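You operate a simulated robot arm through the tools that you are given. There is no shell and no other tool. Be economical: measure what you need, move in short steps, check, and stop when the job is done.

You run a simulated two-armed robot. Do the job below in one go: nothing can be reset, and whatever is moved stays where it is left.

Task
Open the top crate of the front rack, take the green carton that says "4586" from the top of the carton bench and put it in the inside of the top crate of the front rack and shut the crate again. Stack the pack marked "plain tofu" from the second shelf from the bottom of the tall shelf on top of the pack labelled "new potatoes". Fetch the pack that says "dummy pack" from the second shelf from the bottom of the tall shelf and set it on the bottom shelf of the tall shelf. Take the purple tub on the top of the small table and put it away on the low shelf under the outfeed table. Take the tub that says "carrot dip" from the top of the small table and leave it on the lower shelf of the packing bench. Open the check bench drawer. Any order will do. Set down upright: green carton.

The check looks at the end state, three seconds after you hand in, the way a careful person would. Anything else that was tipped, shoved, dropped, spilled or broken makes it a failure.

Robot
Two 6-joint arms with two-finger parallel grippers on one trunk, on a base that drives. Base frame: it is fixed to the floor where the robot stands at the start and does not move with it; the origin is under the middle of the robot, x ahead of it, y to its left, z up. Lengths are in m, angles in degrees, forces in N, time in s.
The left shoulder is at the start at [-0.077, 0.177, 0.832], the right one opposite. With the tool pointing down near the work surface each hand reaches from about 0.2 to 0.74 m from the robot's upright axis, wherever it stands, measured 20 degrees to its own side. Places, roughly: bottom shelf of the tall shelf [-5.2, 10.3, 0.3]; check bench drawer [-2, 8, 0.8]; dummy pack, green pack [-5.25, 10.5, 0.75]; green carton [-1.75, 2.75, 1]; inside of the top crate of the front rack [0.8, 0, 1.2]; low shelf under the outfeed table [2, 3, 0.5]; lower shelf of the packing bench [-2.4, 10, 0.3]; orange pack, purple pack, red pack, white pack [-5.25, 10.5, 0.75]; orange tub, white tub [-3.5, 10, 1]; purple tub [-3.25, 10, 1]; top crate of the front rack [0.9, 0, 1.3]. Payload 1.57 kg a hand.
Tool frame (each hand has its own): the origin (TCP) lies between the finger pads and is the grasp point; the fingertips stand 0.03 m ahead of it; z points along the fingers, y is the line along which they close. Largest opening 0.08 m; finger width 0.017, thickness 0.012; the body of the gripper, 0.04 by 0.082 m, starts 0.08 m behind the TCP.
Orientation is that of the tool frame in the base frame, as a unit quaternion [w, x, y, z]. With the fingers straight down and closing along the base's y, the tool's x points along the base's -x, its y along +y and its z along -z.

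Tools
- The arms move only by the tool send_rows. It takes "left_steps", "right_steps" or both (then of equal length, played together; a hand with none holds still); each is one flat list of numbers, 7 for each row, row after row: the turn, a rotation vector about the base's x, y, z in degrees, then the shift along the base's x, y, z in cm, then the opening, from 0 (shut) to 1 (fully open). In form: [wx, wy, wz, x, y, z, fingers, wx, wy, wz, x, y, z, fingers, ...]. A call has 1 to 12 rows; each row is the pose to reach, as a shift and turn from the pose commanded when the call began. Rows are played at 5 a second. More than 0.05 m and 8.6 degrees between two rows, or a gripper value outside its range, and nothing of the call is played. Where a pose cannot be reached the arm comes as near as it can. A force on the tool above 40 N (or 10 N above the force at the start of the call, whichever is more), or a blocked arm, ends the call early, and 0.2 s more pass. Each finger travels about 0.072 m/s and halts on what it meets, pressing with about 30 N; the grip force reading is that of the motor and also rises with nothing between the fingers. The clock runs only during rows and for 0.2 s after the last one: add rows that repeat a pose to give the fingers time. The reply holds the time, the measured pose of the TCP, the force on the tool along the base axes, the opening and the grip force, in the units named above and with some noise, with the torque about the TCP (base axes, N m) and any sound that the robot's microphone picked up.
- Cameras (640 x 400 px; columns grow to the right, rows downward): "scene" is now at [0.0471, -0.0111, 1.571]; the picture's right is [-0.13, -0.99, 0.00], its down [-0.58, 0.08, -0.81] and it looks along [0.81, -0.11, -0.58] (base axes); focal length 276 px, centre (320, 200). "left" rides on the left gripper at [0.072, 0.007, -0.122] in its tool frame; the picture's right is [-0.09, 1.00, 0.00], its down [-0.84, -0.08, -0.54] and it looks along [-0.54, -0.05, 0.84] (tool axes); focal length 238 px, centre (320, 200). "right" rides on the right gripper at [0.072, -0.007, -0.122] in its tool frame; the picture's right is [0.09, 1.00, 0.00], its down [-0.84, 0.08, -0.54] and it looks along [-0.54, 0.05, 0.84] (tool axes); focal length 238 px, centre (320, 200). There is no depth. A picture from a camera that has moved, and an enlarged one, comes with that camera's place and axes in the base frame and with its lens.
- get_image(camera): a new picture of that camera. It takes no simulated time.
- move_column(by): slides the trunk up (or, below 0, down) by that many m; the arms and the scene camera ride with it, the base frame stays. It gives what a move gives, with no picture.
- base_move(legs): drives the robot by 1 to 6 legs, each [ahead, left, turn to the left] in m, m and degrees, along the robot's own axes; the way and the turn of a leg run together, so that a leg with both is an arc; at most 1.5 m and 180 degrees a leg. The arms and the cameras ride along, it lands a little off, and it stops where it bumps. It gives what a move gives.
- aim_head(pan, tilt): turns the head with the scene camera to pan (to the left, within 143 degrees either way) and tilt (down, from -29 to 69), counted from straight ahead of the robot. It gives what a move gives.
- enlarge(camera, box): a new picture of the part [left, top, right, bottom] of that camera's present view, enlarged. It takes no simulated time.
- job_done(): hands the job in; it is judged then, once.

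Go step by step. Nothing tells you exact positions but the pictures and the camera data: compare them with the known pose of the tool, close in by small moves and look again before you grip or let go. The budget is 196 turns and 176 pictures, counting those below and the enlarged ones. Unless the task says otherwise, let go and move clear before handing in.

The tools are called after ">>>" as a command line: name --argument value ..., lists and objects as JSON in quotes. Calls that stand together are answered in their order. send_rows: Moves the arms, as the interface text tells. Its arguments: {"type":"object","properties":{"left_steps":{"type":"array"},"right_steps":{"type":"array"}},"required":[]} The other tools are called the same way: move_column (by) slides the trunk up or down; base_move (legs) drives the base; aim_head (pan, tilt) turns the head that bears the scene camera; get_image (camera) takes a picture; enlarge (camera, box) takes an enlarged picture of a part of a camera's view; job_done () hands the job in.

At the start:

```text
time: 0.0
left_tcp_pos: [0.5217, 0.1908, 1.001]
left_orientation: [0.0, 0.0, 1.0, 0.0]
left_ft_force: [0.6, -0.5, 0.2]
left_ft_torque: [0.04, 0.01, 0.0]
left_opening: 0.08
left_grip_force: 0.1
right_tcp_pos: [0.509, -0.1729, 1.0003]
right_orientation: [0.001, -0.001, 1.0, 0.0]
right_ft_force: [0.0, -0.4, 0.0]
right_ft_torque: [0.01, 0.0, -0.01]
right_opening: 0.08
right_grip_force: 0.1
trunk travel left (down, up): [-0.275, 0.053]
robot x, y, heading: [-0.0006, 0.0017, 0.1]
head pan, tilt: [-7.6, 35.5]
```

scene: 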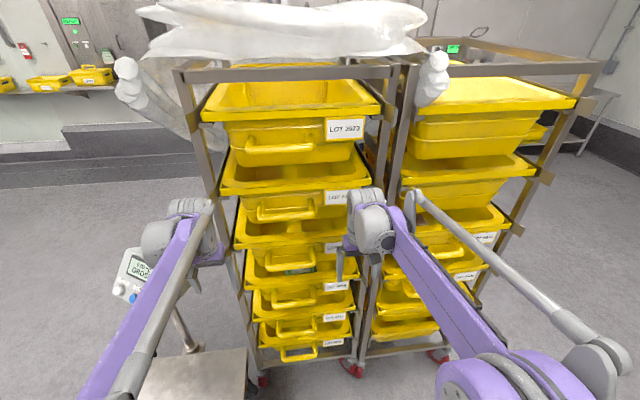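
right: 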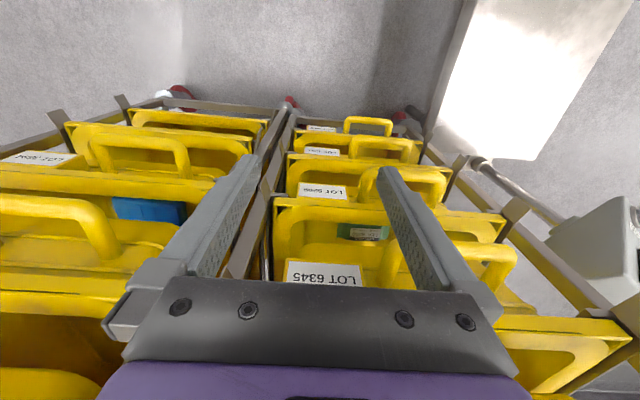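
left: 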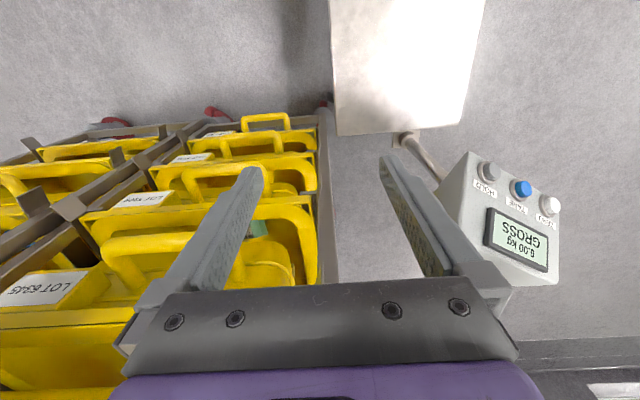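

I see a two-column rack of yellow crates right ahead, with a floor scale to the left of it. I'll look at the top crate more directly and around the room.

>>> aim_head --pan 0 --tilt 20

>>> get_image --camera "scene"

>>> aim_head --pan 100 --tilt 15

>>> get_image --camera "scene"

```text
time: 0.8
left_tcp_pos: [0.5227, 0.191, 1.0003]
left_orientation: [0.0, 0.0, 1.0, 0.0]
left_ft_force: [-0.3, 0.4, 0.6]
left_ft_torque: [0.03, 0.03, 0.01]
left_opening: 0.0797
left_grip_force: 0.1
right_tcp_pos: [0.5095, -0.1741, 1.0008]
right_orientation: [0.0, 0.0, 1.0, 0.0]
right_ft_force: [-0.4, 0.2, 0.3]
right_ft_torque: [-0.01, 0.0, -0.01]
right_opening: 0.0801
right_grip_force: 0.0
trunk travel left (down, up): [-0.275, 0.053]
robot x, y, heading: [-0.0027, -0.0011, -0.1]
head pan, tilt: [0.0, 20.0]
```

```text
172 pictures are left
camera scene: at [0.0532, 0.0006, 1.5956], right [0.0, -1.0, 0.0], down [-0.34, 0.0, -0.94], along [0.94, 0.0, -0.34], focal length 276 px, centre (320, 200)
```

scene: 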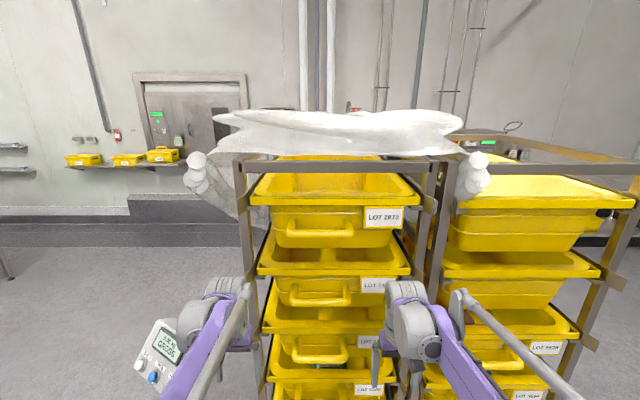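

```text
time: 2.5
left_tcp_pos: [0.5218, 0.1906, 1.0009]
left_orientation: [0.0, 0.0, 1.0, 0.0]
left_ft_force: [0.0, -0.2, -0.9]
left_ft_torque: [-0.01, -0.03, -0.01]
left_opening: 0.0799
left_grip_force: 0.0
right_tcp_pos: [0.5092, -0.1716, 0.9998]
right_orientation: [0.0, 0.001, 1.0, 0.0]
right_ft_force: [0.8, -0.3, 0.3]
right_ft_torque: [-0.02, 0.01, -0.01]
right_opening: 0.0797
right_grip_force: 0.0
trunk travel left (down, up): [-0.275, 0.053]
robot x, y, heading: [0.0004, 0.0019, -0.1]
head pan, tilt: [100.0, 15.0]
```

```text
171 pictures are left
camera scene: at [-0.0561, 0.0926, 1.6038], right [0.98, 0.17, 0.0], down [0.04, -0.25, -0.97], along [-0.17, 0.95, -0.26], focal length 276 px, centre (320, 200)
```

scene: 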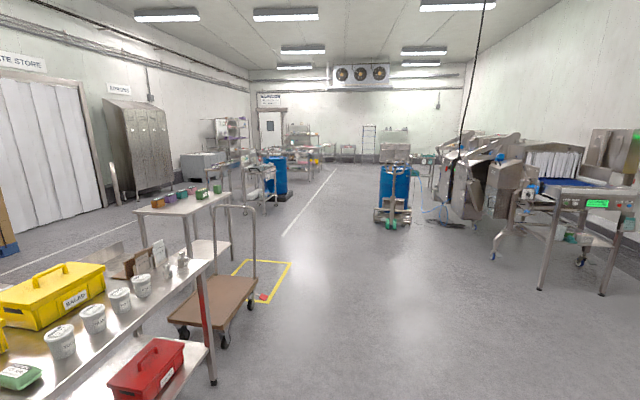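

The room lies to the left, the carton bench to my left-rear. I'll open the top crate first: turn the right gripper to point ahead with vertical closing, and look at the handle.

>>> send_rows --right_steps '[4.62, -4.62, -4.62, -1, 1, 3, 1, 9.24, -9.24, -9.24, -2, 2, 6, 1, 13.86, -13.86, -13.86, -3, 3, 9, 1, 18.48, -18.48, -18.48, -4, 4, 12, 1, 23.1, -23.1, -23.1, -5, 5, 15, 1, 27.7, -27.7, -27.7, -6, 6, 18, 1, 32.3, -32.3, -32.3, -7, 7, 20, 1, 36.9, -36.9, -36.9, -8, 8, 22, 1]'

>>> send_rows --right_steps '[4.62, -4.62, -4.62, 0, 1, 0, 1, 9.24, -9.24, -9.24, 0, 2, 0, 1, 13.86, -13.86, -13.86, 0, 3, 0, 1, 18.48, -18.48, -18.48, 0, 4, 0, 1, 23.1, -23.1, -23.1, 0, 5, 0, 1, 27.7, -27.7, -27.7, 0, 6, 0, 1, 32.3, -32.3, -32.3, 0, 7, 0, 1]'

>>> aim_head --pan 0 --tilt 25

>>> get_image --camera "scene"

>>> get_image --camera "right"

```text
time: 4.3
left_tcp_pos: [0.5203, 0.1907, 1.0001]
left_orientation: [0.0, 0.0, 1.0, 0.0]
left_ft_force: [0.0, -0.1, 0.4]
left_ft_torque: [0.01, 0.01, 0.0]
left_opening: 0.0799
left_grip_force: 0.0
right_tcp_pos: [0.429, -0.0922, 1.2221]
right_orientation: [0.307, 0.306, 0.847, 0.307]
right_ft_force: [0.3, 0.4, 0.0]
right_ft_torque: [0.0, 0.0, -0.01]
right_opening: 0.0799
right_grip_force: 0.0
trunk travel left (down, up): [-0.275, 0.053]
robot x, y, heading: [-0.0024, 0.0008, -0.2]
head pan, tilt: [100.0, 15.0]
```

```text
time: 5.9
left_tcp_pos: [0.5235, 0.1907, 1.0006]
left_orientation: [0.001, 0.001, 1.0, 0.0]
left_ft_force: [0.4, -0.8, 0.8]
left_ft_torque: [0.02, 0.04, 0.0]
left_opening: 0.0803
left_grip_force: 0.1
right_tcp_pos: [0.4358, -0.0324, 1.2206]
right_orientation: [0.474, 0.508, 0.568, 0.441]
right_ft_force: [-0.6, 1.1, 0.0]
right_ft_torque: [-0.03, 0.01, 0.0]
right_opening: 0.0799
right_grip_force: 0.0
right hand out of reach, approached as far as the arm can: row 4, 5, 6, 7
trunk travel left (down, up): [-0.275, 0.053]
robot x, y, heading: [-0.0043, 0.0004, 0.1]
head pan, tilt: [100.0, 15.0]
```

```text
time: 7.7
left_tcp_pos: [0.5218, 0.1911, 1.0]
left_orientation: [0.0, 0.0, 1.0, 0.0]
left_ft_force: [0.2, 1.0, 0.2]
left_ft_torque: [0.0, 0.0, 0.01]
left_opening: 0.0802
left_grip_force: 0.0
right_tcp_pos: [0.4368, -0.0342, 1.2185]
right_orientation: [0.473, 0.507, 0.569, 0.441]
right_ft_force: [-0.8, 0.7, 0.3]
right_ft_torque: [0.0, 0.0, -0.04]
right_opening: 0.0802
right_grip_force: 0.0
trunk travel left (down, up): [-0.275, 0.053]
robot x, y, heading: [-0.0014, 0.0012, -0.2]
head pan, tilt: [0.0, 25.0]
```

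```text
170 pictures are left
camera scene: at [0.0522, 0.0006, 1.5876], right [0.0, -1.0, 0.0], down [-0.42, 0.0, -0.91], along [0.91, 0.0, -0.42], focal length 276 px, centre (320, 200)
```

scene: 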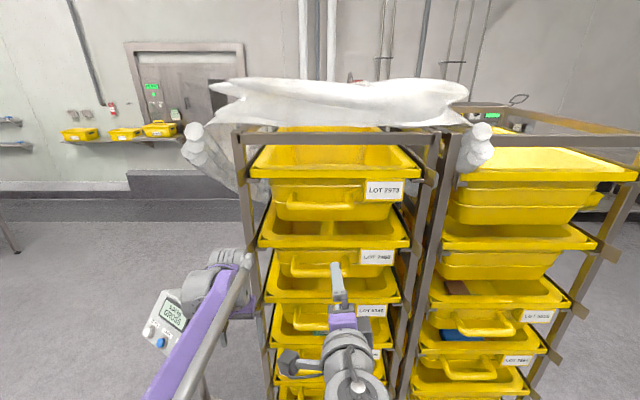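

```text
169 pictures are left
camera right: at [0.3112, 0.0357, 1.226], right [0.16, 0.19, 0.97], down [-0.49, -0.84, 0.24], along [0.86, -0.51, -0.04], focal length 238 px, centre (320, 200)
```

right: 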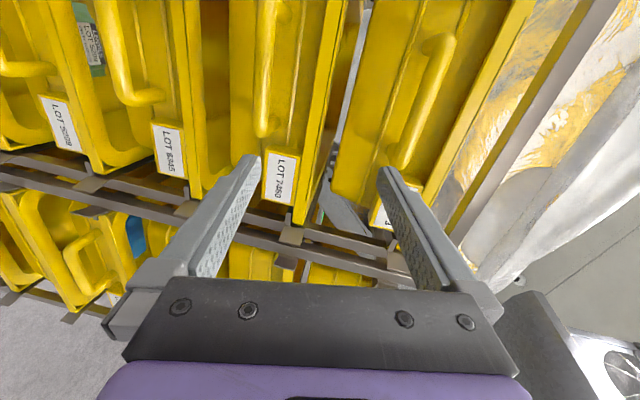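

The top handle bar triangulates to about (0.60, 0, 1.31). I'll raise the trunk and move the gripper to that height, still short of the bar.

>>> move_column --by 0.05

>>> send_rows --right_steps '[0, 0, 0, 2, 1, 2, 1, 0, 0, 0, 4, 2, 4, 1, 0, 0, 0, 6, 2, 4, 1, 0, 0, 0, 6, 2, 4, 1]'

>>> get_image --camera "right"

>>> get_image --camera "scene"

```text
time: 8.6
left_tcp_pos: [0.5219, 0.1907, 1.05]
left_orientation: [-0.001, 0.0, 1.0, 0.0]
left_ft_force: [-1.1, 0.3, 0.7]
left_ft_torque: [0.0, -0.06, 0.0]
left_opening: 0.08
left_grip_force: 0.1
right_tcp_pos: [0.4351, -0.0314, 1.2699]
right_orientation: [0.474, 0.508, 0.569, 0.44]
right_ft_force: [0.1, -0.1, -0.5]
right_ft_torque: [-0.02, -0.01, 0.02]
right_opening: 0.08
right_grip_force: 0.0
trunk travel left (down, up): [-0.325, 0.003]
robot x, y, heading: [-0.0002, -0.0013, 0.0]
head pan, tilt: [0.0, 25.0]
```

```text
time: 9.6
left_tcp_pos: [0.5222, 0.1916, 1.0503]
left_orientation: [0.0, 0.001, 1.0, 0.0]
left_ft_force: [0.7, 0.3, 0.1]
left_ft_torque: [0.0, -0.01, -0.01]
left_opening: 0.0803
left_grip_force: 0.0
right_tcp_pos: [0.4967, -0.0122, 1.3093]
right_orientation: [0.474, 0.508, 0.568, 0.441]
right_ft_force: [0.5, -0.6, 0.2]
right_ft_torque: [-0.02, 0.0, -0.02]
right_opening: 0.0799
right_grip_force: 0.0
trunk travel left (down, up): [-0.325, 0.003]
robot x, y, heading: [0.0011, -0.001, -0.0]
head pan, tilt: [0.0, 25.0]
```

```text
168 pictures are left
camera right: at [0.3721, 0.0562, 1.3165], right [0.16, 0.19, 0.97], down [-0.49, -0.84, 0.24], along [0.86, -0.52, -0.04], focal length 238 px, centre (320, 200)
```

right: 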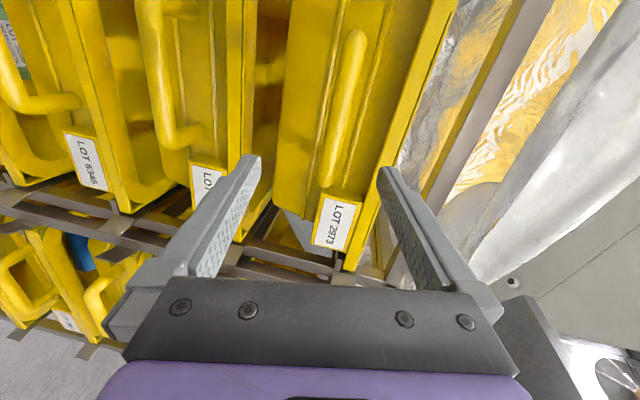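

```text
167 pictures are left
camera scene: at [0.0499, 0.0005, 1.6405], right [0.0, -1.0, 0.0], down [-0.42, 0.0, -0.91], along [0.91, 0.0, -0.42], focal length 276 px, centre (320, 200)
```

scene: 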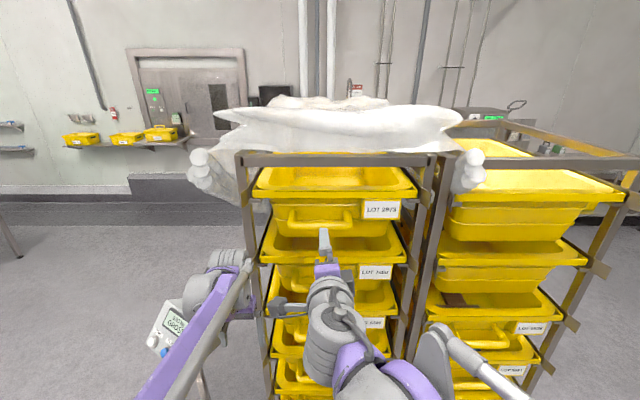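

The bar is near (0.60–0.64, 0.02, 1.305). I'll straighten the wrist, and take a closer look at the handle.

>>> send_rows --right_steps '[2.6, -4.6, -0.8, 0, 1.5, 0, 1, 5.3, -9.2, -1.5, 1, 2.5, 0, 1, 5.3, -9.2, -1.5, 2, 2.5, 0, 1]'

>>> get_image --camera "right"

>>> enlarge --camera "scene" --box '[220, 120, 460, 270]'

```text
time: 10.4
left_tcp_pos: [0.5217, 0.1907, 1.0506]
left_orientation: [0.001, 0.0, 1.0, 0.0]
left_ft_force: [-0.2, 0.0, 1.4]
left_ft_torque: [0.01, 0.0, -0.03]
left_opening: 0.0801
left_grip_force: 0.0
right_tcp_pos: [0.5138, 0.001, 1.3087]
right_orientation: [0.483, 0.505, 0.547, 0.461]
right_ft_force: [0.5, 0.6, 0.1]
right_ft_torque: [0.0, -0.02, -0.02]
right_opening: 0.0798
right_grip_force: 0.0
right hand out of reach, approached as far as the arm can: row 1, 2, 3
trunk travel left (down, up): [-0.325, 0.003]
robot x, y, heading: [-0.0009, -0.0002, 0.1]
head pan, tilt: [0.0, 25.0]
```

```text
166 pictures are left
camera right: at [0.3881, 0.0706, 1.3118], right [0.11, 0.16, 0.98], down [-0.51, -0.84, 0.19], along [0.85, -0.52, -0.01], focal length 238 px, centre (320, 200)
```

right: 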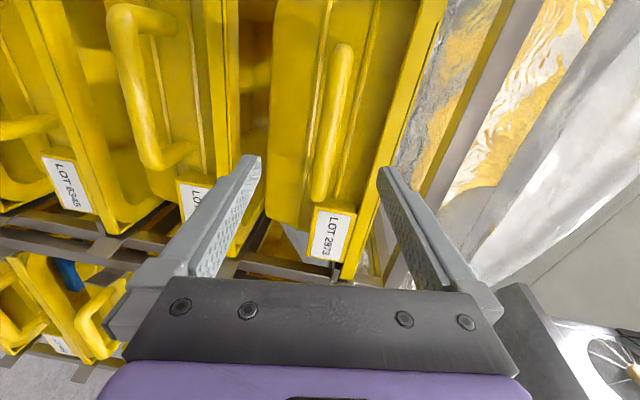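

```text
2.67 times, centred on (340, 195) of scene
camera zoom: at [0.0496, 0.0005, 1.6405], right [0.0, -1.0, 0.0], down [-0.42, 0.0, -0.91], along [0.91, 0.0, -0.42], focal length 737 px, centre (267, 213)
```

zoom: 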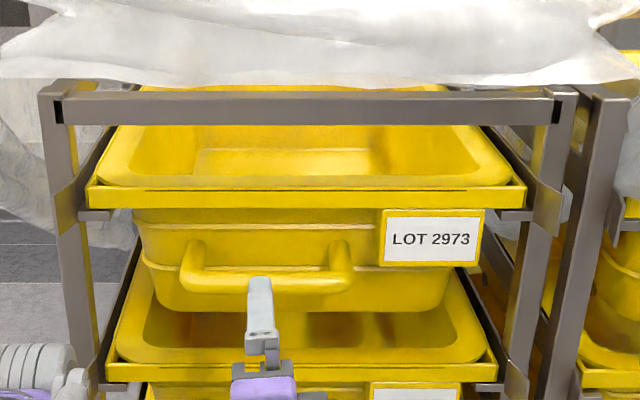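

The bar is at about (0.63, 0.016, 1.306). I'll advance in steps around it and close.

>>> send_rows --right_steps '[0, 0, 0, 3, 0.5, 0, 1, 0, 0, 0, 6, 1, 0, 1, 0, 0, 0, 8, 1, 0, 1, 0, 0, 0, 9.5, 1, 0, 1, 0, 0, 0, 10.8, 1, 0, 1]'

>>> get_image --camera "right"

>>> enlarge --camera "scene" --box '[220, 120, 460, 270]'

```text
time: 11.6
left_tcp_pos: [0.5226, 0.1906, 1.0498]
left_orientation: [0.001, 0.0, 1.0, 0.001]
left_ft_force: [0.0, -0.7, -0.3]
left_ft_torque: [0.0, 0.02, 0.0]
left_opening: 0.0799
left_grip_force: 0.1
right_tcp_pos: [0.6209, 0.0126, 1.3097]
right_orientation: [0.483, 0.505, 0.549, 0.459]
right_ft_force: [0.7, -0.2, 0.0]
right_ft_torque: [0.0, 0.01, -0.01]
right_opening: 0.08
right_grip_force: 0.2
trunk travel left (down, up): [-0.325, 0.003]
robot x, y, heading: [-0.0037, -0.0009, -0.1]
head pan, tilt: [0.0, 25.0]
```

```text
164 pictures are left
camera right: at [0.4965, 0.0812, 1.3114], right [0.11, 0.16, 0.98], down [-0.51, -0.84, 0.19], along [0.85, -0.52, -0.01], focal length 238 px, centre (320, 200)
```

right: 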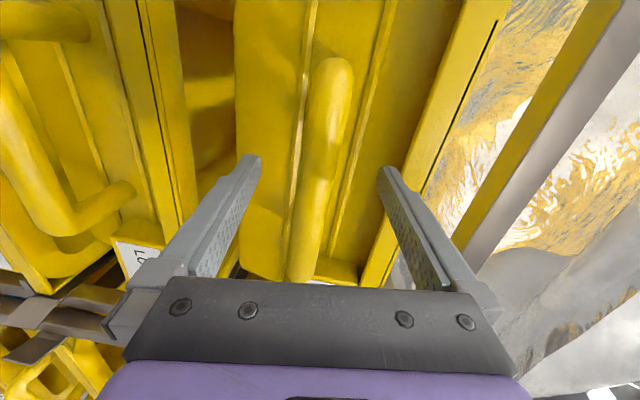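

```text
2.67 times, centred on (340, 195) of scene
camera zoom: at [0.0504, 0.0007, 1.6405], right [0.0, -1.0, 0.0], down [-0.42, 0.0, -0.91], along [0.91, 0.0, -0.42], focal length 737 px, centre (267, 213)
```

zoom: 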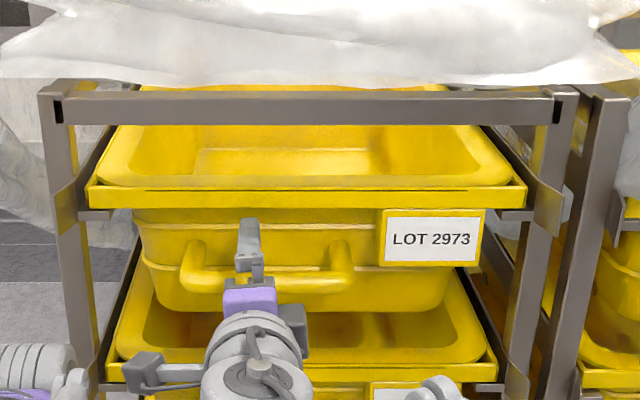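

The bar sits between the fingers. Close on it.

>>> send_rows --right_steps '[0, 0, 0, 0, 0, 0, 0.5, 0, 0, 0, 0, 0, 0, 0, 0, 0, 0, 0, 0, 0, 0, 0, 0, 0, 0, 0, 0, 0]'

>>> get_image --camera "right"

```text
time: 12.7
left_tcp_pos: [0.5231, 0.19, 1.0501]
left_orientation: [0.001, 0.0, 1.0, 0.0]
left_ft_force: [-0.2, 0.7, 0.0]
left_ft_torque: [-0.01, -0.02, -0.02]
left_opening: 0.0799
left_grip_force: 0.0
right_tcp_pos: [0.6202, 0.012, 1.3058]
right_orientation: [0.48, 0.508, 0.546, 0.462]
right_ft_force: [-7.8, -0.2, -25.8]
right_ft_torque: [0.68, 0.12, 0.18]
right_opening: 0.0225
right_grip_force: 35.4
trunk travel left (down, up): [-0.325, 0.003]
robot x, y, heading: [0.0016, 0.0012, 0.1]
head pan, tilt: [0.0, 25.0]
stopped in row 4 (right hand): the force on the tool passed its limit at 42 N (the readings are from after the stop); the commanded pose is now the measured one
```

```text
162 pictures are left
camera right: at [0.4959, 0.0811, 1.3095], right [0.11, 0.15, 0.98], down [-0.51, -0.84, 0.19], along [0.85, -0.52, -0.02], focal length 238 px, centre (320, 200)
```

right: 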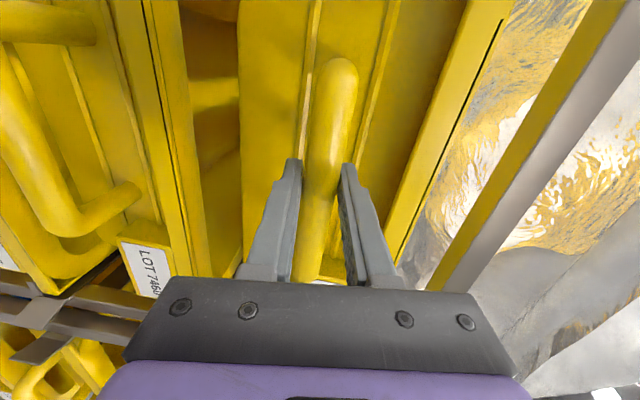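

Gripped (22 mm bar). I'll relieve the downward load a bit and then pull by driving back 0.1 m.

>>> send_rows --right_steps '[0, 0, 0, 0, 0, -0.3, 0, 0, 0, 0, 0, 0, -0.3, 0]'

>>> base_move --legs '[[-0.1, 0, 0]]'

>>> enlarge --camera "scene" --box '[180, 100, 500, 300]'

```text
time: 13.3
left_tcp_pos: [0.5227, 0.1904, 1.0503]
left_orientation: [-0.001, 0.0, 1.0, -0.001]
left_ft_force: [0.0, 0.4, -0.2]
left_ft_torque: [-0.01, -0.01, -0.02]
left_opening: 0.0801
left_grip_force: 0.0
right_tcp_pos: [0.6195, 0.0106, 1.3054]
right_orientation: [0.481, 0.506, 0.548, 0.461]
right_ft_force: [0.4, -0.4, -0.2]
right_ft_torque: [0.74, 0.06, -0.27]
right_opening: 0.0225
right_grip_force: 35.5
trunk travel left (down, up): [-0.325, 0.003]
robot x, y, heading: [0.0032, -0.0009, 0.1]
head pan, tilt: [0.0, 25.0]
```

```text
time: 14.5
left_tcp_pos: [0.4246, 0.1913, 1.0519]
left_orientation: [-0.001, 0.0, 1.0, 0.0]
left_ft_force: [-0.5, 0.0, -0.1]
left_ft_torque: [-0.05, 0.03, -0.02]
left_opening: 0.08
left_grip_force: 0.2
right_tcp_pos: [0.5203, 0.0118, 1.3066]
right_orientation: [0.482, 0.506, 0.547, 0.461]
right_ft_force: [4.6, -1.5, 10.0]
right_ft_torque: [0.67, 0.15, 0.01]
right_opening: 0.0227
right_grip_force: 35.3
trunk travel left (down, up): [-0.325, 0.003]
robot x, y, heading: [-0.1032, 0.0023, 0.1]
head pan, tilt: [0.0, 25.0]
```

```text
2.00 times, centred on (340, 200) of scene
camera zoom: at [-0.0495, 0.0, 1.6408], right [0.0, -1.0, 0.0], down [-0.42, 0.0, -0.91], along [0.91, 0.0, -0.42], focal length 553 px, centre (280, 200)
```

zoom: 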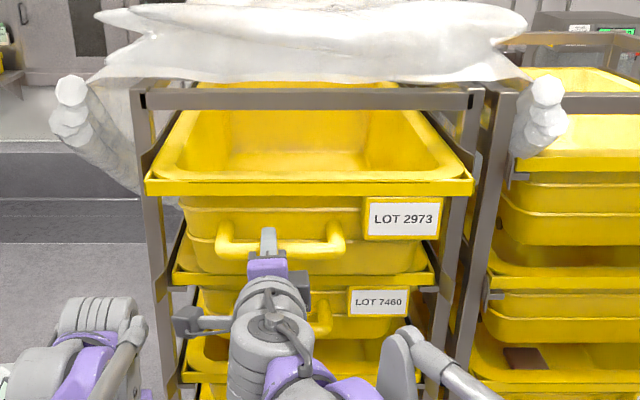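

The crate slides cleanly. Pull another 0.15 m.

>>> base_move --legs '[[-0.15, 0, 0]]'

>>> get_image --camera "scene"

```text
time: 15.8
left_tcp_pos: [0.2739, 0.1904, 1.049]
left_orientation: [0.0, -0.001, 1.0, 0.0]
left_ft_force: [0.5, -0.2, 0.0]
left_ft_torque: [0.01, 0.02, -0.02]
left_opening: 0.0801
left_grip_force: 0.1
right_tcp_pos: [0.3723, 0.0126, 1.3049]
right_orientation: [0.481, 0.506, 0.547, 0.461]
right_ft_force: [5.0, -2.1, 10.6]
right_ft_torque: [0.69, 0.06, -0.14]
right_opening: 0.0223
right_grip_force: 35.0
trunk travel left (down, up): [-0.325, 0.003]
robot x, y, heading: [-0.2537, 0.0015, 0.2]
head pan, tilt: [0.0, 25.0]
```

```text
160 pictures are left
camera scene: at [-0.1989, -0.0001, 1.6408], right [0.0, -1.0, 0.0], down [-0.42, 0.0, -0.91], along [0.91, 0.0, -0.42], focal length 276 px, centre (320, 200)
```

scene: 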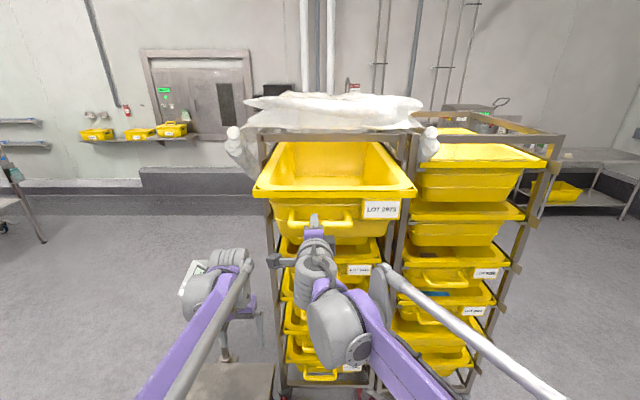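

Open enough to reach in; 5 cm more for wrist clearance, then release and withdraw the hand.

>>> base_move --legs '[[-0.05, 0, 0]]'

>>> send_rows --right_steps '[0, 0, 0, 0, 0, 0, 0.5, 0, 0, 0, 0, 0, 0, 1, 0, 0, 0, 0, 0, 0, 1, 0, 0, 0, -3, 0, 0, 1, 0, 0, 0, -6, 0, 0, 1]'

>>> base_move --legs '[[-0.25, 0, 0]]'

>>> get_image --camera "scene"

>>> aim_head --pan 125 --tilt 20

>>> get_image --camera "scene"

```text
time: 16.8
left_tcp_pos: [0.2243, 0.1906, 1.0502]
left_orientation: [0.0, 0.0, 1.0, 0.0]
left_ft_force: [-0.2, 0.6, 1.2]
left_ft_torque: [0.0, -0.04, -0.01]
left_opening: 0.0801
left_grip_force: 0.1
right_tcp_pos: [0.3237, 0.0115, 1.3054]
right_orientation: [0.481, 0.506, 0.548, 0.461]
right_ft_force: [4.3, -1.2, 9.4]
right_ft_torque: [0.59, 0.23, 0.17]
right_opening: 0.0226
right_grip_force: 34.9
trunk travel left (down, up): [-0.325, 0.003]
robot x, y, heading: [-0.2982, -0.0052, 0.1]
head pan, tilt: [0.0, 25.0]
```

```text
time: 18.0
left_tcp_pos: [0.2226, 0.1922, 1.05]
left_orientation: [0.0, 0.0, 1.0, 0.001]
left_ft_force: [-1.1, 0.4, -0.2]
left_ft_torque: [-0.01, 0.01, 0.01]
left_opening: 0.0801
left_grip_force: 0.1
right_tcp_pos: [0.2604, 0.0132, 1.3066]
right_orientation: [0.481, 0.506, 0.548, 0.46]
right_ft_force: [-0.2, 0.4, 0.1]
right_ft_torque: [-0.01, 0.03, -0.03]
right_opening: 0.0801
right_grip_force: 0.0
trunk travel left (down, up): [-0.325, 0.003]
robot x, y, heading: [-0.2986, -0.001, 0.2]
head pan, tilt: [0.0, 25.0]
```

```text
time: 19.8
left_tcp_pos: [-0.0266, 0.191, 1.0506]
left_orientation: [0.0, -0.002, 1.0, 0.0]
left_ft_force: [0.6, -0.3, 0.1]
left_ft_torque: [-0.01, -0.02, 0.0]
left_opening: 0.0799
left_grip_force: 0.0
right_tcp_pos: [0.0126, 0.0134, 1.3053]
right_orientation: [0.481, 0.506, 0.548, 0.461]
right_ft_force: [-1.1, -0.6, -0.7]
right_ft_torque: [0.0, 0.04, 0.03]
right_opening: 0.08
right_grip_force: 0.0
trunk travel left (down, up): [-0.325, 0.003]
robot x, y, heading: [-0.5479, -0.001, 0.5]
head pan, tilt: [0.0, 25.0]
```

```text
159 pictures are left
camera scene: at [-0.499, 0.0001, 1.6407], right [0.0, -1.0, 0.0], down [-0.42, 0.0, -0.91], along [0.91, 0.0, -0.42], focal length 276 px, centre (320, 200)
```

scene: 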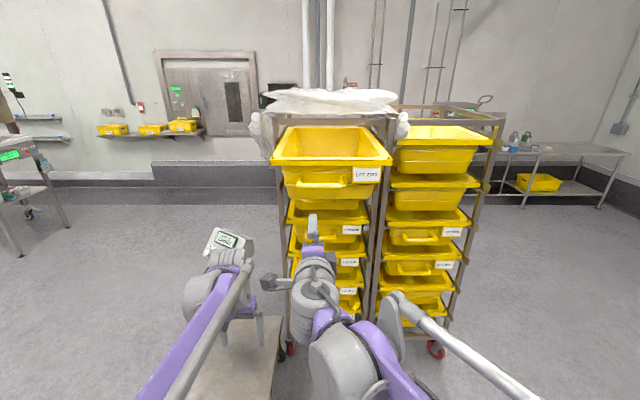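

```text
time: 21.8
left_tcp_pos: [-0.0271, 0.1902, 1.0514]
left_orientation: [0.0, -0.001, 1.0, 0.0]
left_ft_force: [-0.6, 0.0, 0.2]
left_ft_torque: [-0.02, -0.03, -0.01]
left_opening: 0.0801
left_grip_force: 0.1
right_tcp_pos: [0.0109, 0.0131, 1.3044]
right_orientation: [0.481, 0.506, 0.547, 0.462]
right_ft_force: [0.4, -0.2, 0.7]
right_ft_torque: [-0.02, -0.01, 0.03]
right_opening: 0.0799
right_grip_force: 0.1
trunk travel left (down, up): [-0.325, 0.003]
robot x, y, heading: [-0.5482, -0.0002, 0.4]
head pan, tilt: [125.0, 20.0]
```

```text
158 pictures are left
camera scene: at [-0.6454, 0.0762, 1.6486], right [0.82, 0.57, 0.0], down [0.2, -0.28, -0.94], along [-0.54, 0.77, -0.34], focal length 276 px, centre (320, 200)
```

scene: 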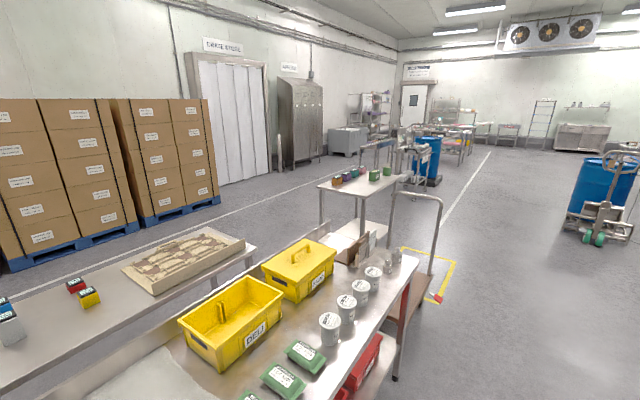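

The crate stays open and clear. The carton bench stands beyond a near bench and a trolley on my left; I'll sidestep left along the aisle to y≈2.7 and look at it.

>>> base_move --legs '[[0.14, 0, 0], [0, 1.35, 0], [0, 1.35, 0]]'

>>> aim_head --pan 140 --tilt 30

>>> get_image --camera "scene"

```text
time: 46.3
left_tcp_pos: [0.1253, 2.8786, 1.0497]
left_orientation: [0.0, -0.001, 1.0, 0.0]
left_ft_force: [-0.5, 0.3, -0.1]
left_ft_torque: [0.03, 0.01, 0.01]
left_opening: 0.08
left_grip_force: 0.1
right_tcp_pos: [0.1636, 2.6999, 1.3056]
right_orientation: [0.481, 0.506, 0.548, 0.461]
right_ft_force: [0.3, 0.0, 0.1]
right_ft_torque: [0.04, 0.03, 0.0]
right_opening: 0.0802
right_grip_force: 0.0
trunk travel left (down, up): [-0.325, 0.003]
robot x, y, heading: [-0.4018, 2.6892, -0.1]
head pan, tilt: [125.0, 20.0]
```

```text
time: 47.1
left_tcp_pos: [0.1252, 2.8791, 1.0506]
left_orientation: [0.0, -0.002, 1.0, 0.0]
left_ft_force: [-0.6, -0.2, -0.5]
left_ft_torque: [-0.04, 0.01, 0.0]
left_opening: 0.0801
left_grip_force: 0.0
right_tcp_pos: [0.1625, 2.7007, 1.3064]
right_orientation: [0.481, 0.505, 0.548, 0.461]
right_ft_force: [0.0, -0.2, -0.1]
right_ft_torque: [-0.02, 0.02, 0.02]
right_opening: 0.0801
right_grip_force: 0.1
trunk travel left (down, up): [-0.325, 0.003]
robot x, y, heading: [-0.3988, 2.6872, 0.0]
head pan, tilt: [140.0, 30.0]
```

```text
157 pictures are left
camera scene: at [-0.5091, 2.7458, 1.6326], right [0.64, 0.77, 0.0], down [0.38, -0.32, -0.87], along [-0.66, 0.56, -0.5], focal length 276 px, centre (320, 200)
```

scene: 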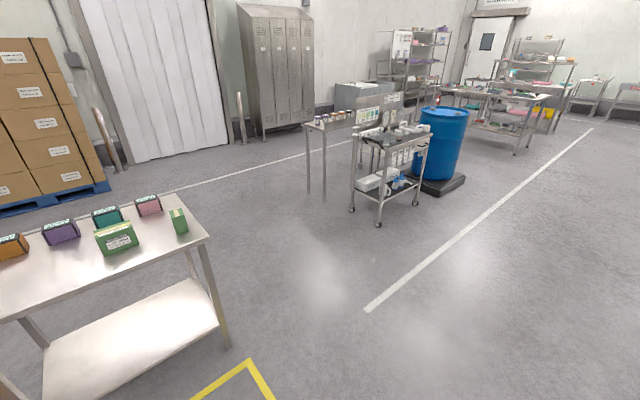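

The bench is axis-aligned: front edge x≈-1.5, y up to ≈2.97, several cartons incl. three green-ish. Turn to face it and look closely.

>>> base_move --legs '[[0, 0, 178]]'

>>> aim_head --pan 0 --tilt 30

>>> get_image --camera "scene"

```text
time: 54.8
left_tcp_pos: [-0.9275, 2.5165, 1.0502]
left_orientation: [0.0, 1.0, -0.019, 0.0]
left_ft_force: [0.9, 0.1, -1.1]
left_ft_torque: [-0.02, -0.01, 0.06]
left_opening: 0.0798
left_grip_force: 0.1
right_tcp_pos: [-0.9585, 2.6966, 1.3061]
right_orientation: [0.452, 0.537, -0.517, -0.49]
right_ft_force: [-0.1, -0.1, -0.4]
right_ft_torque: [0.0, 0.0, 0.01]
right_opening: 0.08
right_grip_force: 0.1
trunk travel left (down, up): [-0.325, 0.003]
robot x, y, heading: [-0.3956, 2.6889, 177.8]
head pan, tilt: [140.0, 30.0]
```

```text
time: 57.0
left_tcp_pos: [-0.9267, 2.5176, 1.0499]
left_orientation: [0.0, 1.0, -0.02, 0.0]
left_ft_force: [0.6, 0.6, -0.6]
left_ft_torque: [-0.02, -0.03, -0.02]
left_opening: 0.0801
left_grip_force: 0.1
right_tcp_pos: [-0.9575, 2.696, 1.3061]
right_orientation: [0.452, 0.538, -0.516, -0.49]
right_ft_force: [0.3, 0.5, 0.1]
right_ft_torque: [0.0, 0.01, -0.02]
right_opening: 0.0801
right_grip_force: 0.1
trunk travel left (down, up): [-0.325, 0.003]
robot x, y, heading: [-0.3949, 2.6873, 177.8]
head pan, tilt: [0.0, 30.0]
```

```text
156 pictures are left
camera scene: at [-0.4432, 2.6897, 1.6325], right [0.04, 1.0, 0.0], down [0.5, -0.02, -0.87], along [-0.87, 0.03, -0.5], focal length 276 px, centre (320, 200)
```

scene: 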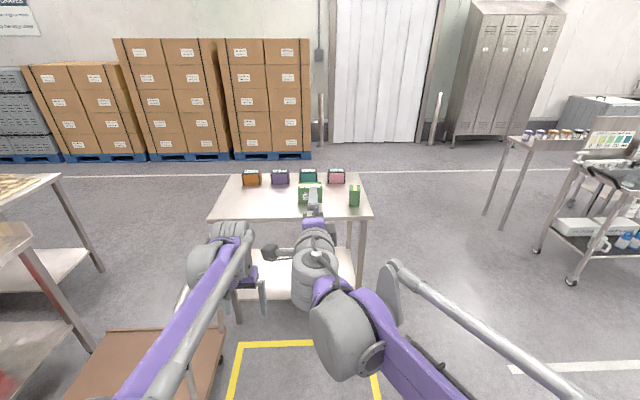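

Turn the right hand back to pointing down and to its own side, then move up to the bench.

>>> send_rows --right_steps '[4.29, -4.84, 4.91, 0, 1, 0, 1, 8.58, -9.68, 9.82, 0, 2, 0, 1, 12.87, -14.52, 14.73, 0, 4, 0, 1, 17.16, -19.36, 19.64, 0, 6, 0, 1, 21.45, -24.2, 24.55, 0, 8, 0, 1, 25.74, -29.04, 29.46, 0, 10, 0, 1, 30.03, -33.88, 34.37, 0, 12, 0, 1, 34.3, -38.7, 39.3, 0, 14, -1, 1, 38.6, -43.6, 44.2, 0, 15, -2, 1, 42.9, -48.4, 49.1, 0, 16, -3, 1, 47.2, -53.2, 54.0, 0, 16, -4, 1, 51.5, -58.1, 58.9, 0, 16, -5, 1]' --left_steps '[0, 0, 0, 0, 0, 2, 1, 0, 0, 0, 0, 0, 4, 1, 0, 0, 0, 0, 0, 6, 1, 0, 0, 0, 0, 0, 8, 1, 0, 0, 0, 0, 0, 10, 1, 0, 0, 0, 0, 0, 12, 1, 0, 0, 0, 0, 0, 12, 1, 0, 0, 0, 0, 0, 12, 1, 0, 0, 0, 0, 0, 12, 1, 0, 0, 0, 0, 0, 12, 1, 0, 0, 0, 0, 0, 12, 1, 0, 0, 0, 0, 0, 12, 1]'

>>> send_rows --right_steps '[4.29, -4.84, 4.91, 0, 0, 0, 1, 8.58, -9.68, 9.82, 0, 0, 0, 1]'

>>> base_move --legs '[[0.5, -0.05, 2]]'

>>> get_image --camera "scene"

>>> get_image --camera "right"

```text
time: 59.6
left_tcp_pos: [-0.9285, 2.5165, 1.1698]
left_orientation: [0.0, 1.0, -0.02, 0.001]
left_ft_force: [-0.3, 0.1, -0.2]
left_ft_torque: [0.05, 0.0, 0.01]
left_opening: 0.0797
left_grip_force: 0.1
right_tcp_pos: [-0.9591, 2.8562, 1.2552]
right_orientation: [0.075, 0.988, -0.104, -0.082]
right_ft_force: [-0.5, 0.6, 0.6]
right_ft_torque: [0.0, -0.04, 0.01]
right_opening: 0.0801
right_grip_force: 0.0
trunk travel left (down, up): [-0.325, 0.003]
robot x, y, heading: [-0.3989, 2.6875, 177.9]
head pan, tilt: [0.0, 30.0]
```

```text
time: 60.2
left_tcp_pos: [-0.9292, 2.5157, 1.1692]
left_orientation: [0.0, 1.0, -0.02, -0.001]
left_ft_force: [0.1, 0.3, -0.1]
left_ft_torque: [0.0, -0.01, 0.01]
left_opening: 0.0799
left_grip_force: 0.1
right_tcp_pos: [-0.9589, 2.8566, 1.2551]
right_orientation: [-0.001, 1.0, -0.019, 0.001]
right_ft_force: [-0.2, 0.2, -0.4]
right_ft_torque: [0.01, -0.02, 0.0]
right_opening: 0.0799
right_grip_force: 0.1
trunk travel left (down, up): [-0.325, 0.003]
robot x, y, heading: [-0.3984, 2.6892, 177.7]
head pan, tilt: [0.0, 30.0]
```

```text
time: 63.1
left_tcp_pos: [-1.4177, 2.5651, 1.1692]
left_orientation: [0.0, 1.0, -0.005, 0.0]
left_ft_force: [-0.2, 0.5, 0.1]
left_ft_torque: [-0.02, 0.02, -0.01]
left_opening: 0.0799
left_grip_force: 0.1
right_tcp_pos: [-1.4573, 2.9036, 1.2561]
right_orientation: [-0.001, 1.0, -0.005, 0.0]
right_ft_force: [0.1, 0.1, 0.1]
right_ft_torque: [0.01, 0.02, 0.02]
right_opening: 0.08
right_grip_force: 0.0
trunk travel left (down, up): [-0.325, 0.003]
robot x, y, heading: [-0.8935, 2.7488, 179.4]
head pan, tilt: [0.0, 30.0]
```

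```text
155 pictures are left
camera scene: at [-0.9386, 2.7506, 1.6324], right [0.01, 1.0, 0.0], down [0.5, -0.01, -0.87], along [-0.87, 0.01, -0.5], focal length 276 px, centre (320, 200)
```

scene: 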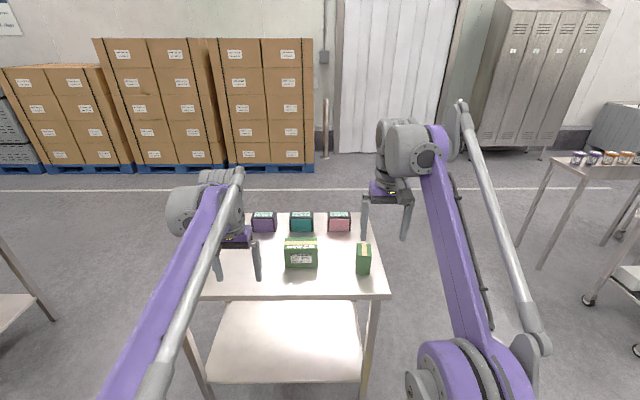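

```text
154 pictures are left
camera right: at [-1.3868, 2.9092, 1.3779], right [0.08, -1.0, 0.0], down [-0.84, -0.07, 0.54], along [-0.54, -0.04, -0.84], focal length 238 px, centre (320, 200)
```

right: 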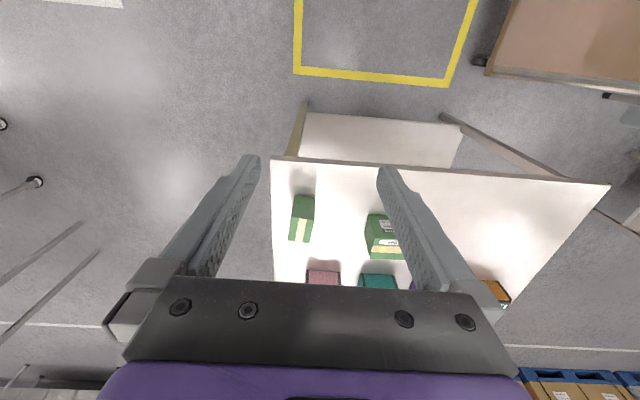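

Three green cartons in view. Read their labels.

>>> enlarge --camera "scene" --box '[240, 200, 400, 300]'

>>> enlarge --camera "right" --box '[270, 150, 430, 290]'

```text
4.00 times, centred on (320, 250) of scene
camera zoom: at [-0.9386, 2.7506, 1.6324], right [0.01, 1.0, 0.0], down [0.5, -0.01, -0.87], along [-0.87, 0.01, -0.5], focal length 1105 px, centre (320, 0)
```

zoom: 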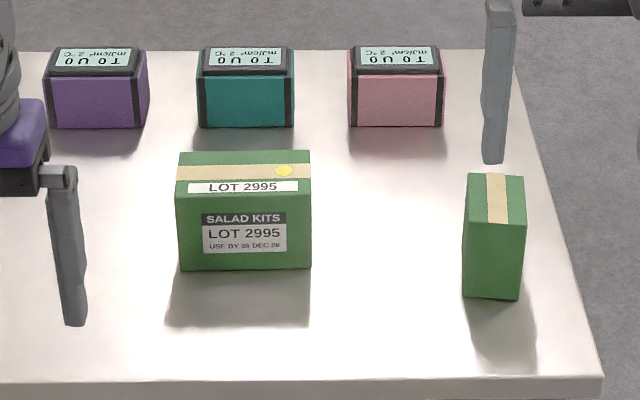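

```text
2.86 times, centred on (350, 220) of right
camera zoom: at [-1.3868, 2.9092, 1.3779], right [0.08, -1.0, 0.0], down [-0.84, -0.07, 0.54], along [-0.54, -0.04, -0.84], focal length 681 px, centre (234, 143)
```

zoom: 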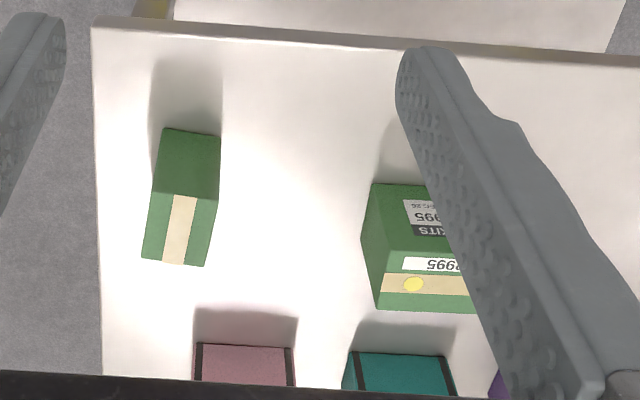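

The middle one is LOT 2995; the right one (near (-1.7, 2.91)) has its label on a side. Look with the left camera.

>>> get_image --camera "left"

```text
151 pictures are left
camera left: at [-1.3462, 2.5577, 1.2911], right [-0.1, -0.99, 0.0], down [-0.84, 0.09, 0.54], along [-0.54, 0.06, -0.84], focal length 238 px, centre (320, 200)
```

left: 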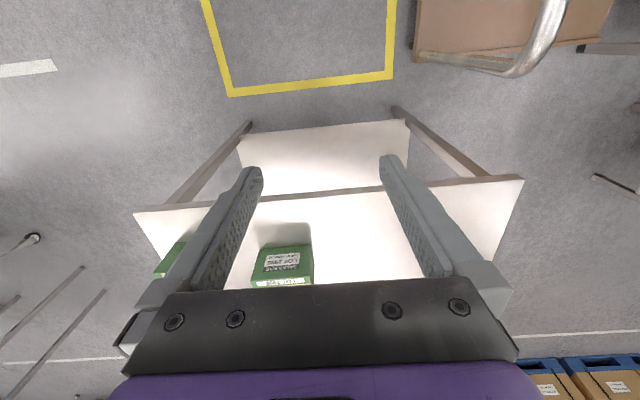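

Occluded by the finger. Move the right hand outward to view the carton's +y face.

>>> send_rows --right_steps '[0, 0, 0, 0, 5, -3, 1, 0, 0, 0, 0, 10, -6, 1, 0, 0, 0, 0, 15, -9, 1, 0, 0, 0, 0, 19, -12, 1]'

>>> enlarge --camera "right" --box '[300, 100, 620, 300]'

```text
refused: row 1 steps farther than a row can; nothing moved
```

```text
2.00 times, centred on (460, 200) of right
camera zoom: at [-1.3868, 2.9092, 1.3779], right [0.08, -1.0, 0.0], down [-0.84, -0.07, 0.54], along [-0.54, -0.04, -0.84], focal length 477 px, centre (40, 200)
```

zoom: 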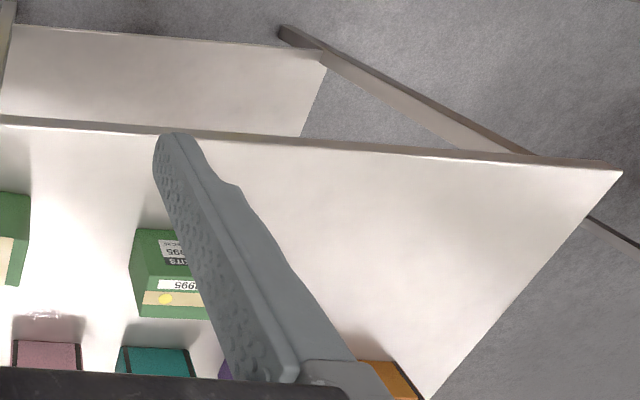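

>>> send_rows --right_steps '[0, 0, 0, 0, 4, -2, 1, 0, 0, 0, 0, 8, -4, 1, 0, 0, 0, 0, 12, -6, 1, 0, 0, 0, 0, 16, -8, 1, 0, 0, 0, 0, 19, -11, 1]'

>>> get_image --camera "right"

```text
time: 64.3
left_tcp_pos: [-1.4189, 2.5658, 1.1694]
left_orientation: [0.001, 1.0, -0.005, 0.001]
left_ft_force: [0.5, 0.6, 0.4]
left_ft_torque: [-0.02, -0.02, -0.02]
left_opening: 0.08
left_grip_force: 0.1
right_tcp_pos: [-1.4587, 3.0959, 1.1454]
right_orientation: [0.001, 1.0, -0.005, 0.0]
right_ft_force: [-0.2, 0.7, -0.3]
right_ft_torque: [-0.03, 0.0, 0.02]
right_opening: 0.0801
right_grip_force: 0.0
trunk travel left (down, up): [-0.325, 0.003]
robot x, y, heading: [-0.8942, 2.7524, 179.3]
head pan, tilt: [0.0, 30.0]
```

```text
149 pictures are left
camera right: at [-1.3874, 3.1005, 1.2665], right [0.08, -1.0, 0.0], down [-0.84, -0.07, 0.54], along [-0.54, -0.04, -0.84], focal length 238 px, centre (320, 200)
```

right: 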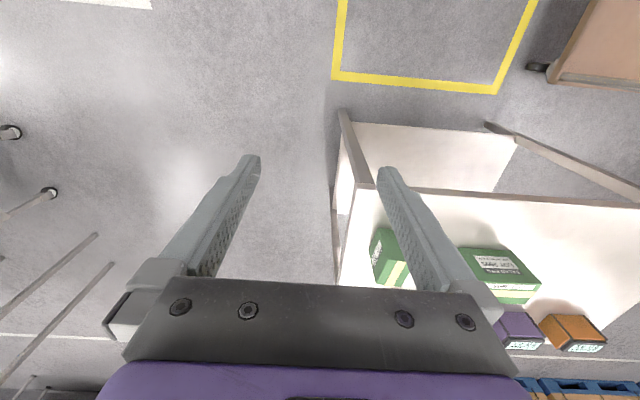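

>>> enlarge --camera "right" --box '[350, 215, 430, 295]'

```text
5.00 times, centred on (390, 255) of right
camera zoom: at [-1.3874, 3.1005, 1.2665], right [0.08, -1.0, 0.0], down [-0.84, -0.07, 0.54], along [-0.54, -0.04, -0.84], focal length 1192 px, centre (-30, -75)
```

zoom: 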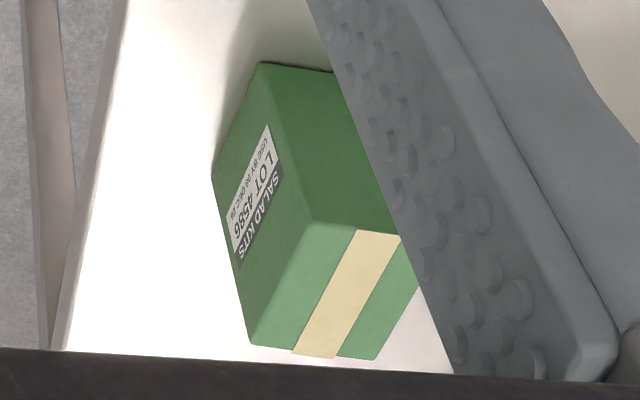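

Confirmed: right carton is LOT 4586, centre about (-1.743, 2.925), top z≈0.957, table ≈0.865. Drive closer and lift the hand over it.

>>> base_move --legs '[[0.29, 0, 0]]'

>>> send_rows --right_steps '[0, 0, 0, 0.5, -4, 0, 1, 0, 0, 0, 1, -8, 0, 1, 0, 0, 0, 1, -12, 0, 1, 0, 0, 0, 1, -16.8, 0, 1, 0, 0, 0, 1, -16.8, -4, 1, 0, 0, 0, 1, -16.8, -8, 1]'

>>> get_image --camera "right"

>>> enlarge --camera "scene" --box '[300, 200, 460, 340]'

```text
time: 66.3
left_tcp_pos: [-1.7067, 2.5677, 1.169]
left_orientation: [0.0, 1.0, -0.005, 0.0]
left_ft_force: [0.5, -0.7, -0.5]
left_ft_torque: [0.0, 0.0, 0.0]
left_opening: 0.0798
left_grip_force: 0.0
right_tcp_pos: [-1.7464, 3.0965, 1.1449]
right_orientation: [-0.001, 1.0, -0.005, 0.0]
right_ft_force: [-0.1, 0.1, -0.4]
right_ft_torque: [-0.01, 0.0, -0.01]
right_opening: 0.0798
right_grip_force: 0.0
trunk travel left (down, up): [-0.325, 0.003]
robot x, y, heading: [-1.1797, 2.7534, 179.5]
head pan, tilt: [0.0, 30.0]
```

```text
time: 67.7
left_tcp_pos: [-1.7057, 2.5672, 1.1699]
left_orientation: [0.0, 1.0, -0.005, 0.0]
left_ft_force: [-1.4, 0.3, 0.1]
left_ft_torque: [0.02, -0.03, 0.02]
left_opening: 0.0805
left_grip_force: 0.1
right_tcp_pos: [-1.7388, 2.9293, 1.0652]
right_orientation: [0.0, 1.0, -0.005, 0.001]
right_ft_force: [1.1, -0.5, 0.4]
right_ft_torque: [0.02, 0.01, 0.0]
right_opening: 0.0799
right_grip_force: 0.1
trunk travel left (down, up): [-0.325, 0.003]
robot x, y, heading: [-1.1811, 2.7538, 179.4]
head pan, tilt: [0.0, 30.0]
```

```text
147 pictures are left
camera right: at [-1.6674, 2.9346, 1.1876], right [0.08, -1.0, 0.0], down [-0.84, -0.07, 0.54], along [-0.54, -0.04, -0.84], focal length 238 px, centre (320, 200)
```

right: 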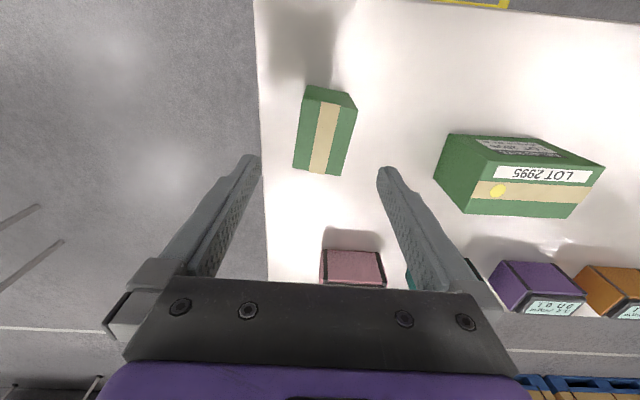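

```text
2.86 times, centred on (380, 270) of scene
camera zoom: at [-1.2283, 2.7535, 1.6325], right [0.01, 1.0, 0.0], down [0.5, -0.01, -0.87], along [-0.87, 0.01, -0.5], focal length 790 px, centre (149, 0)
```

zoom: 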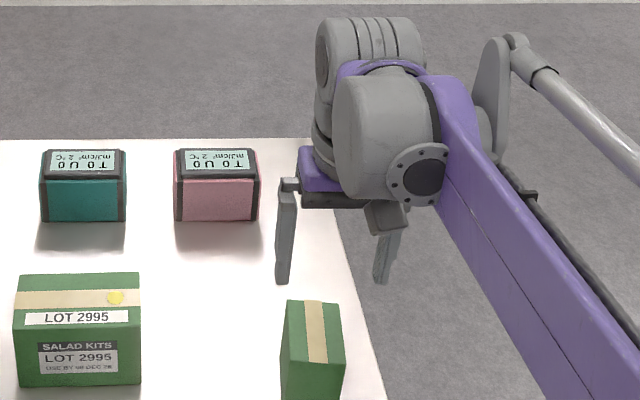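

Aligned over the carton. Descend and grip.

>>> send_rows --right_steps '[0, 0, 0, 0, -0.2, -4, 1, 0, 0, 0, 0, -0.2, -8, 1, 0, 0, 0, 0, -0.2, -11, 1, 0, 0, 0, 0, -0.2, -13.8, 1]'

>>> get_image --camera "right"

```text
time: 68.7
left_tcp_pos: [-1.7072, 2.5678, 1.1699]
left_orientation: [0.0, 1.0, -0.006, 0.0]
left_ft_force: [0.4, -1.0, -0.6]
left_ft_torque: [0.01, 0.0, 0.0]
left_opening: 0.0804
left_grip_force: 0.1
right_tcp_pos: [-1.7383, 2.9277, 0.9269]
right_orientation: [-0.001, 1.0, -0.005, 0.0]
right_ft_force: [0.0, 0.1, -0.5]
right_ft_torque: [0.01, -0.02, -0.01]
right_opening: 0.0801
right_grip_force: 0.0
trunk travel left (down, up): [-0.325, 0.003]
robot x, y, heading: [-1.1816, 2.753, 179.5]
head pan, tilt: [0.0, 30.0]
```

```text
145 pictures are left
camera right: at [-1.6675, 2.9328, 1.05], right [0.08, -1.0, 0.0], down [-0.84, -0.07, 0.54], along [-0.54, -0.04, -0.84], focal length 238 px, centre (320, 200)
```

right: 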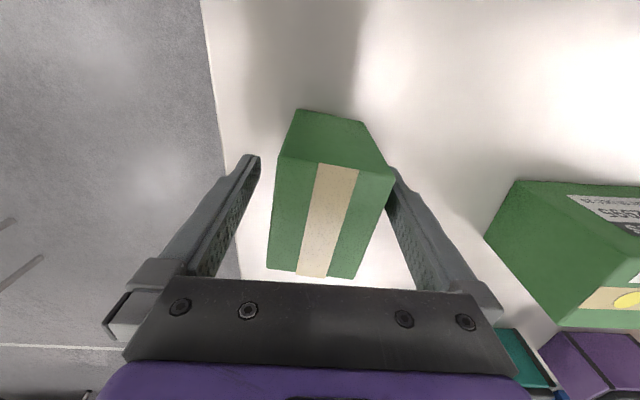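

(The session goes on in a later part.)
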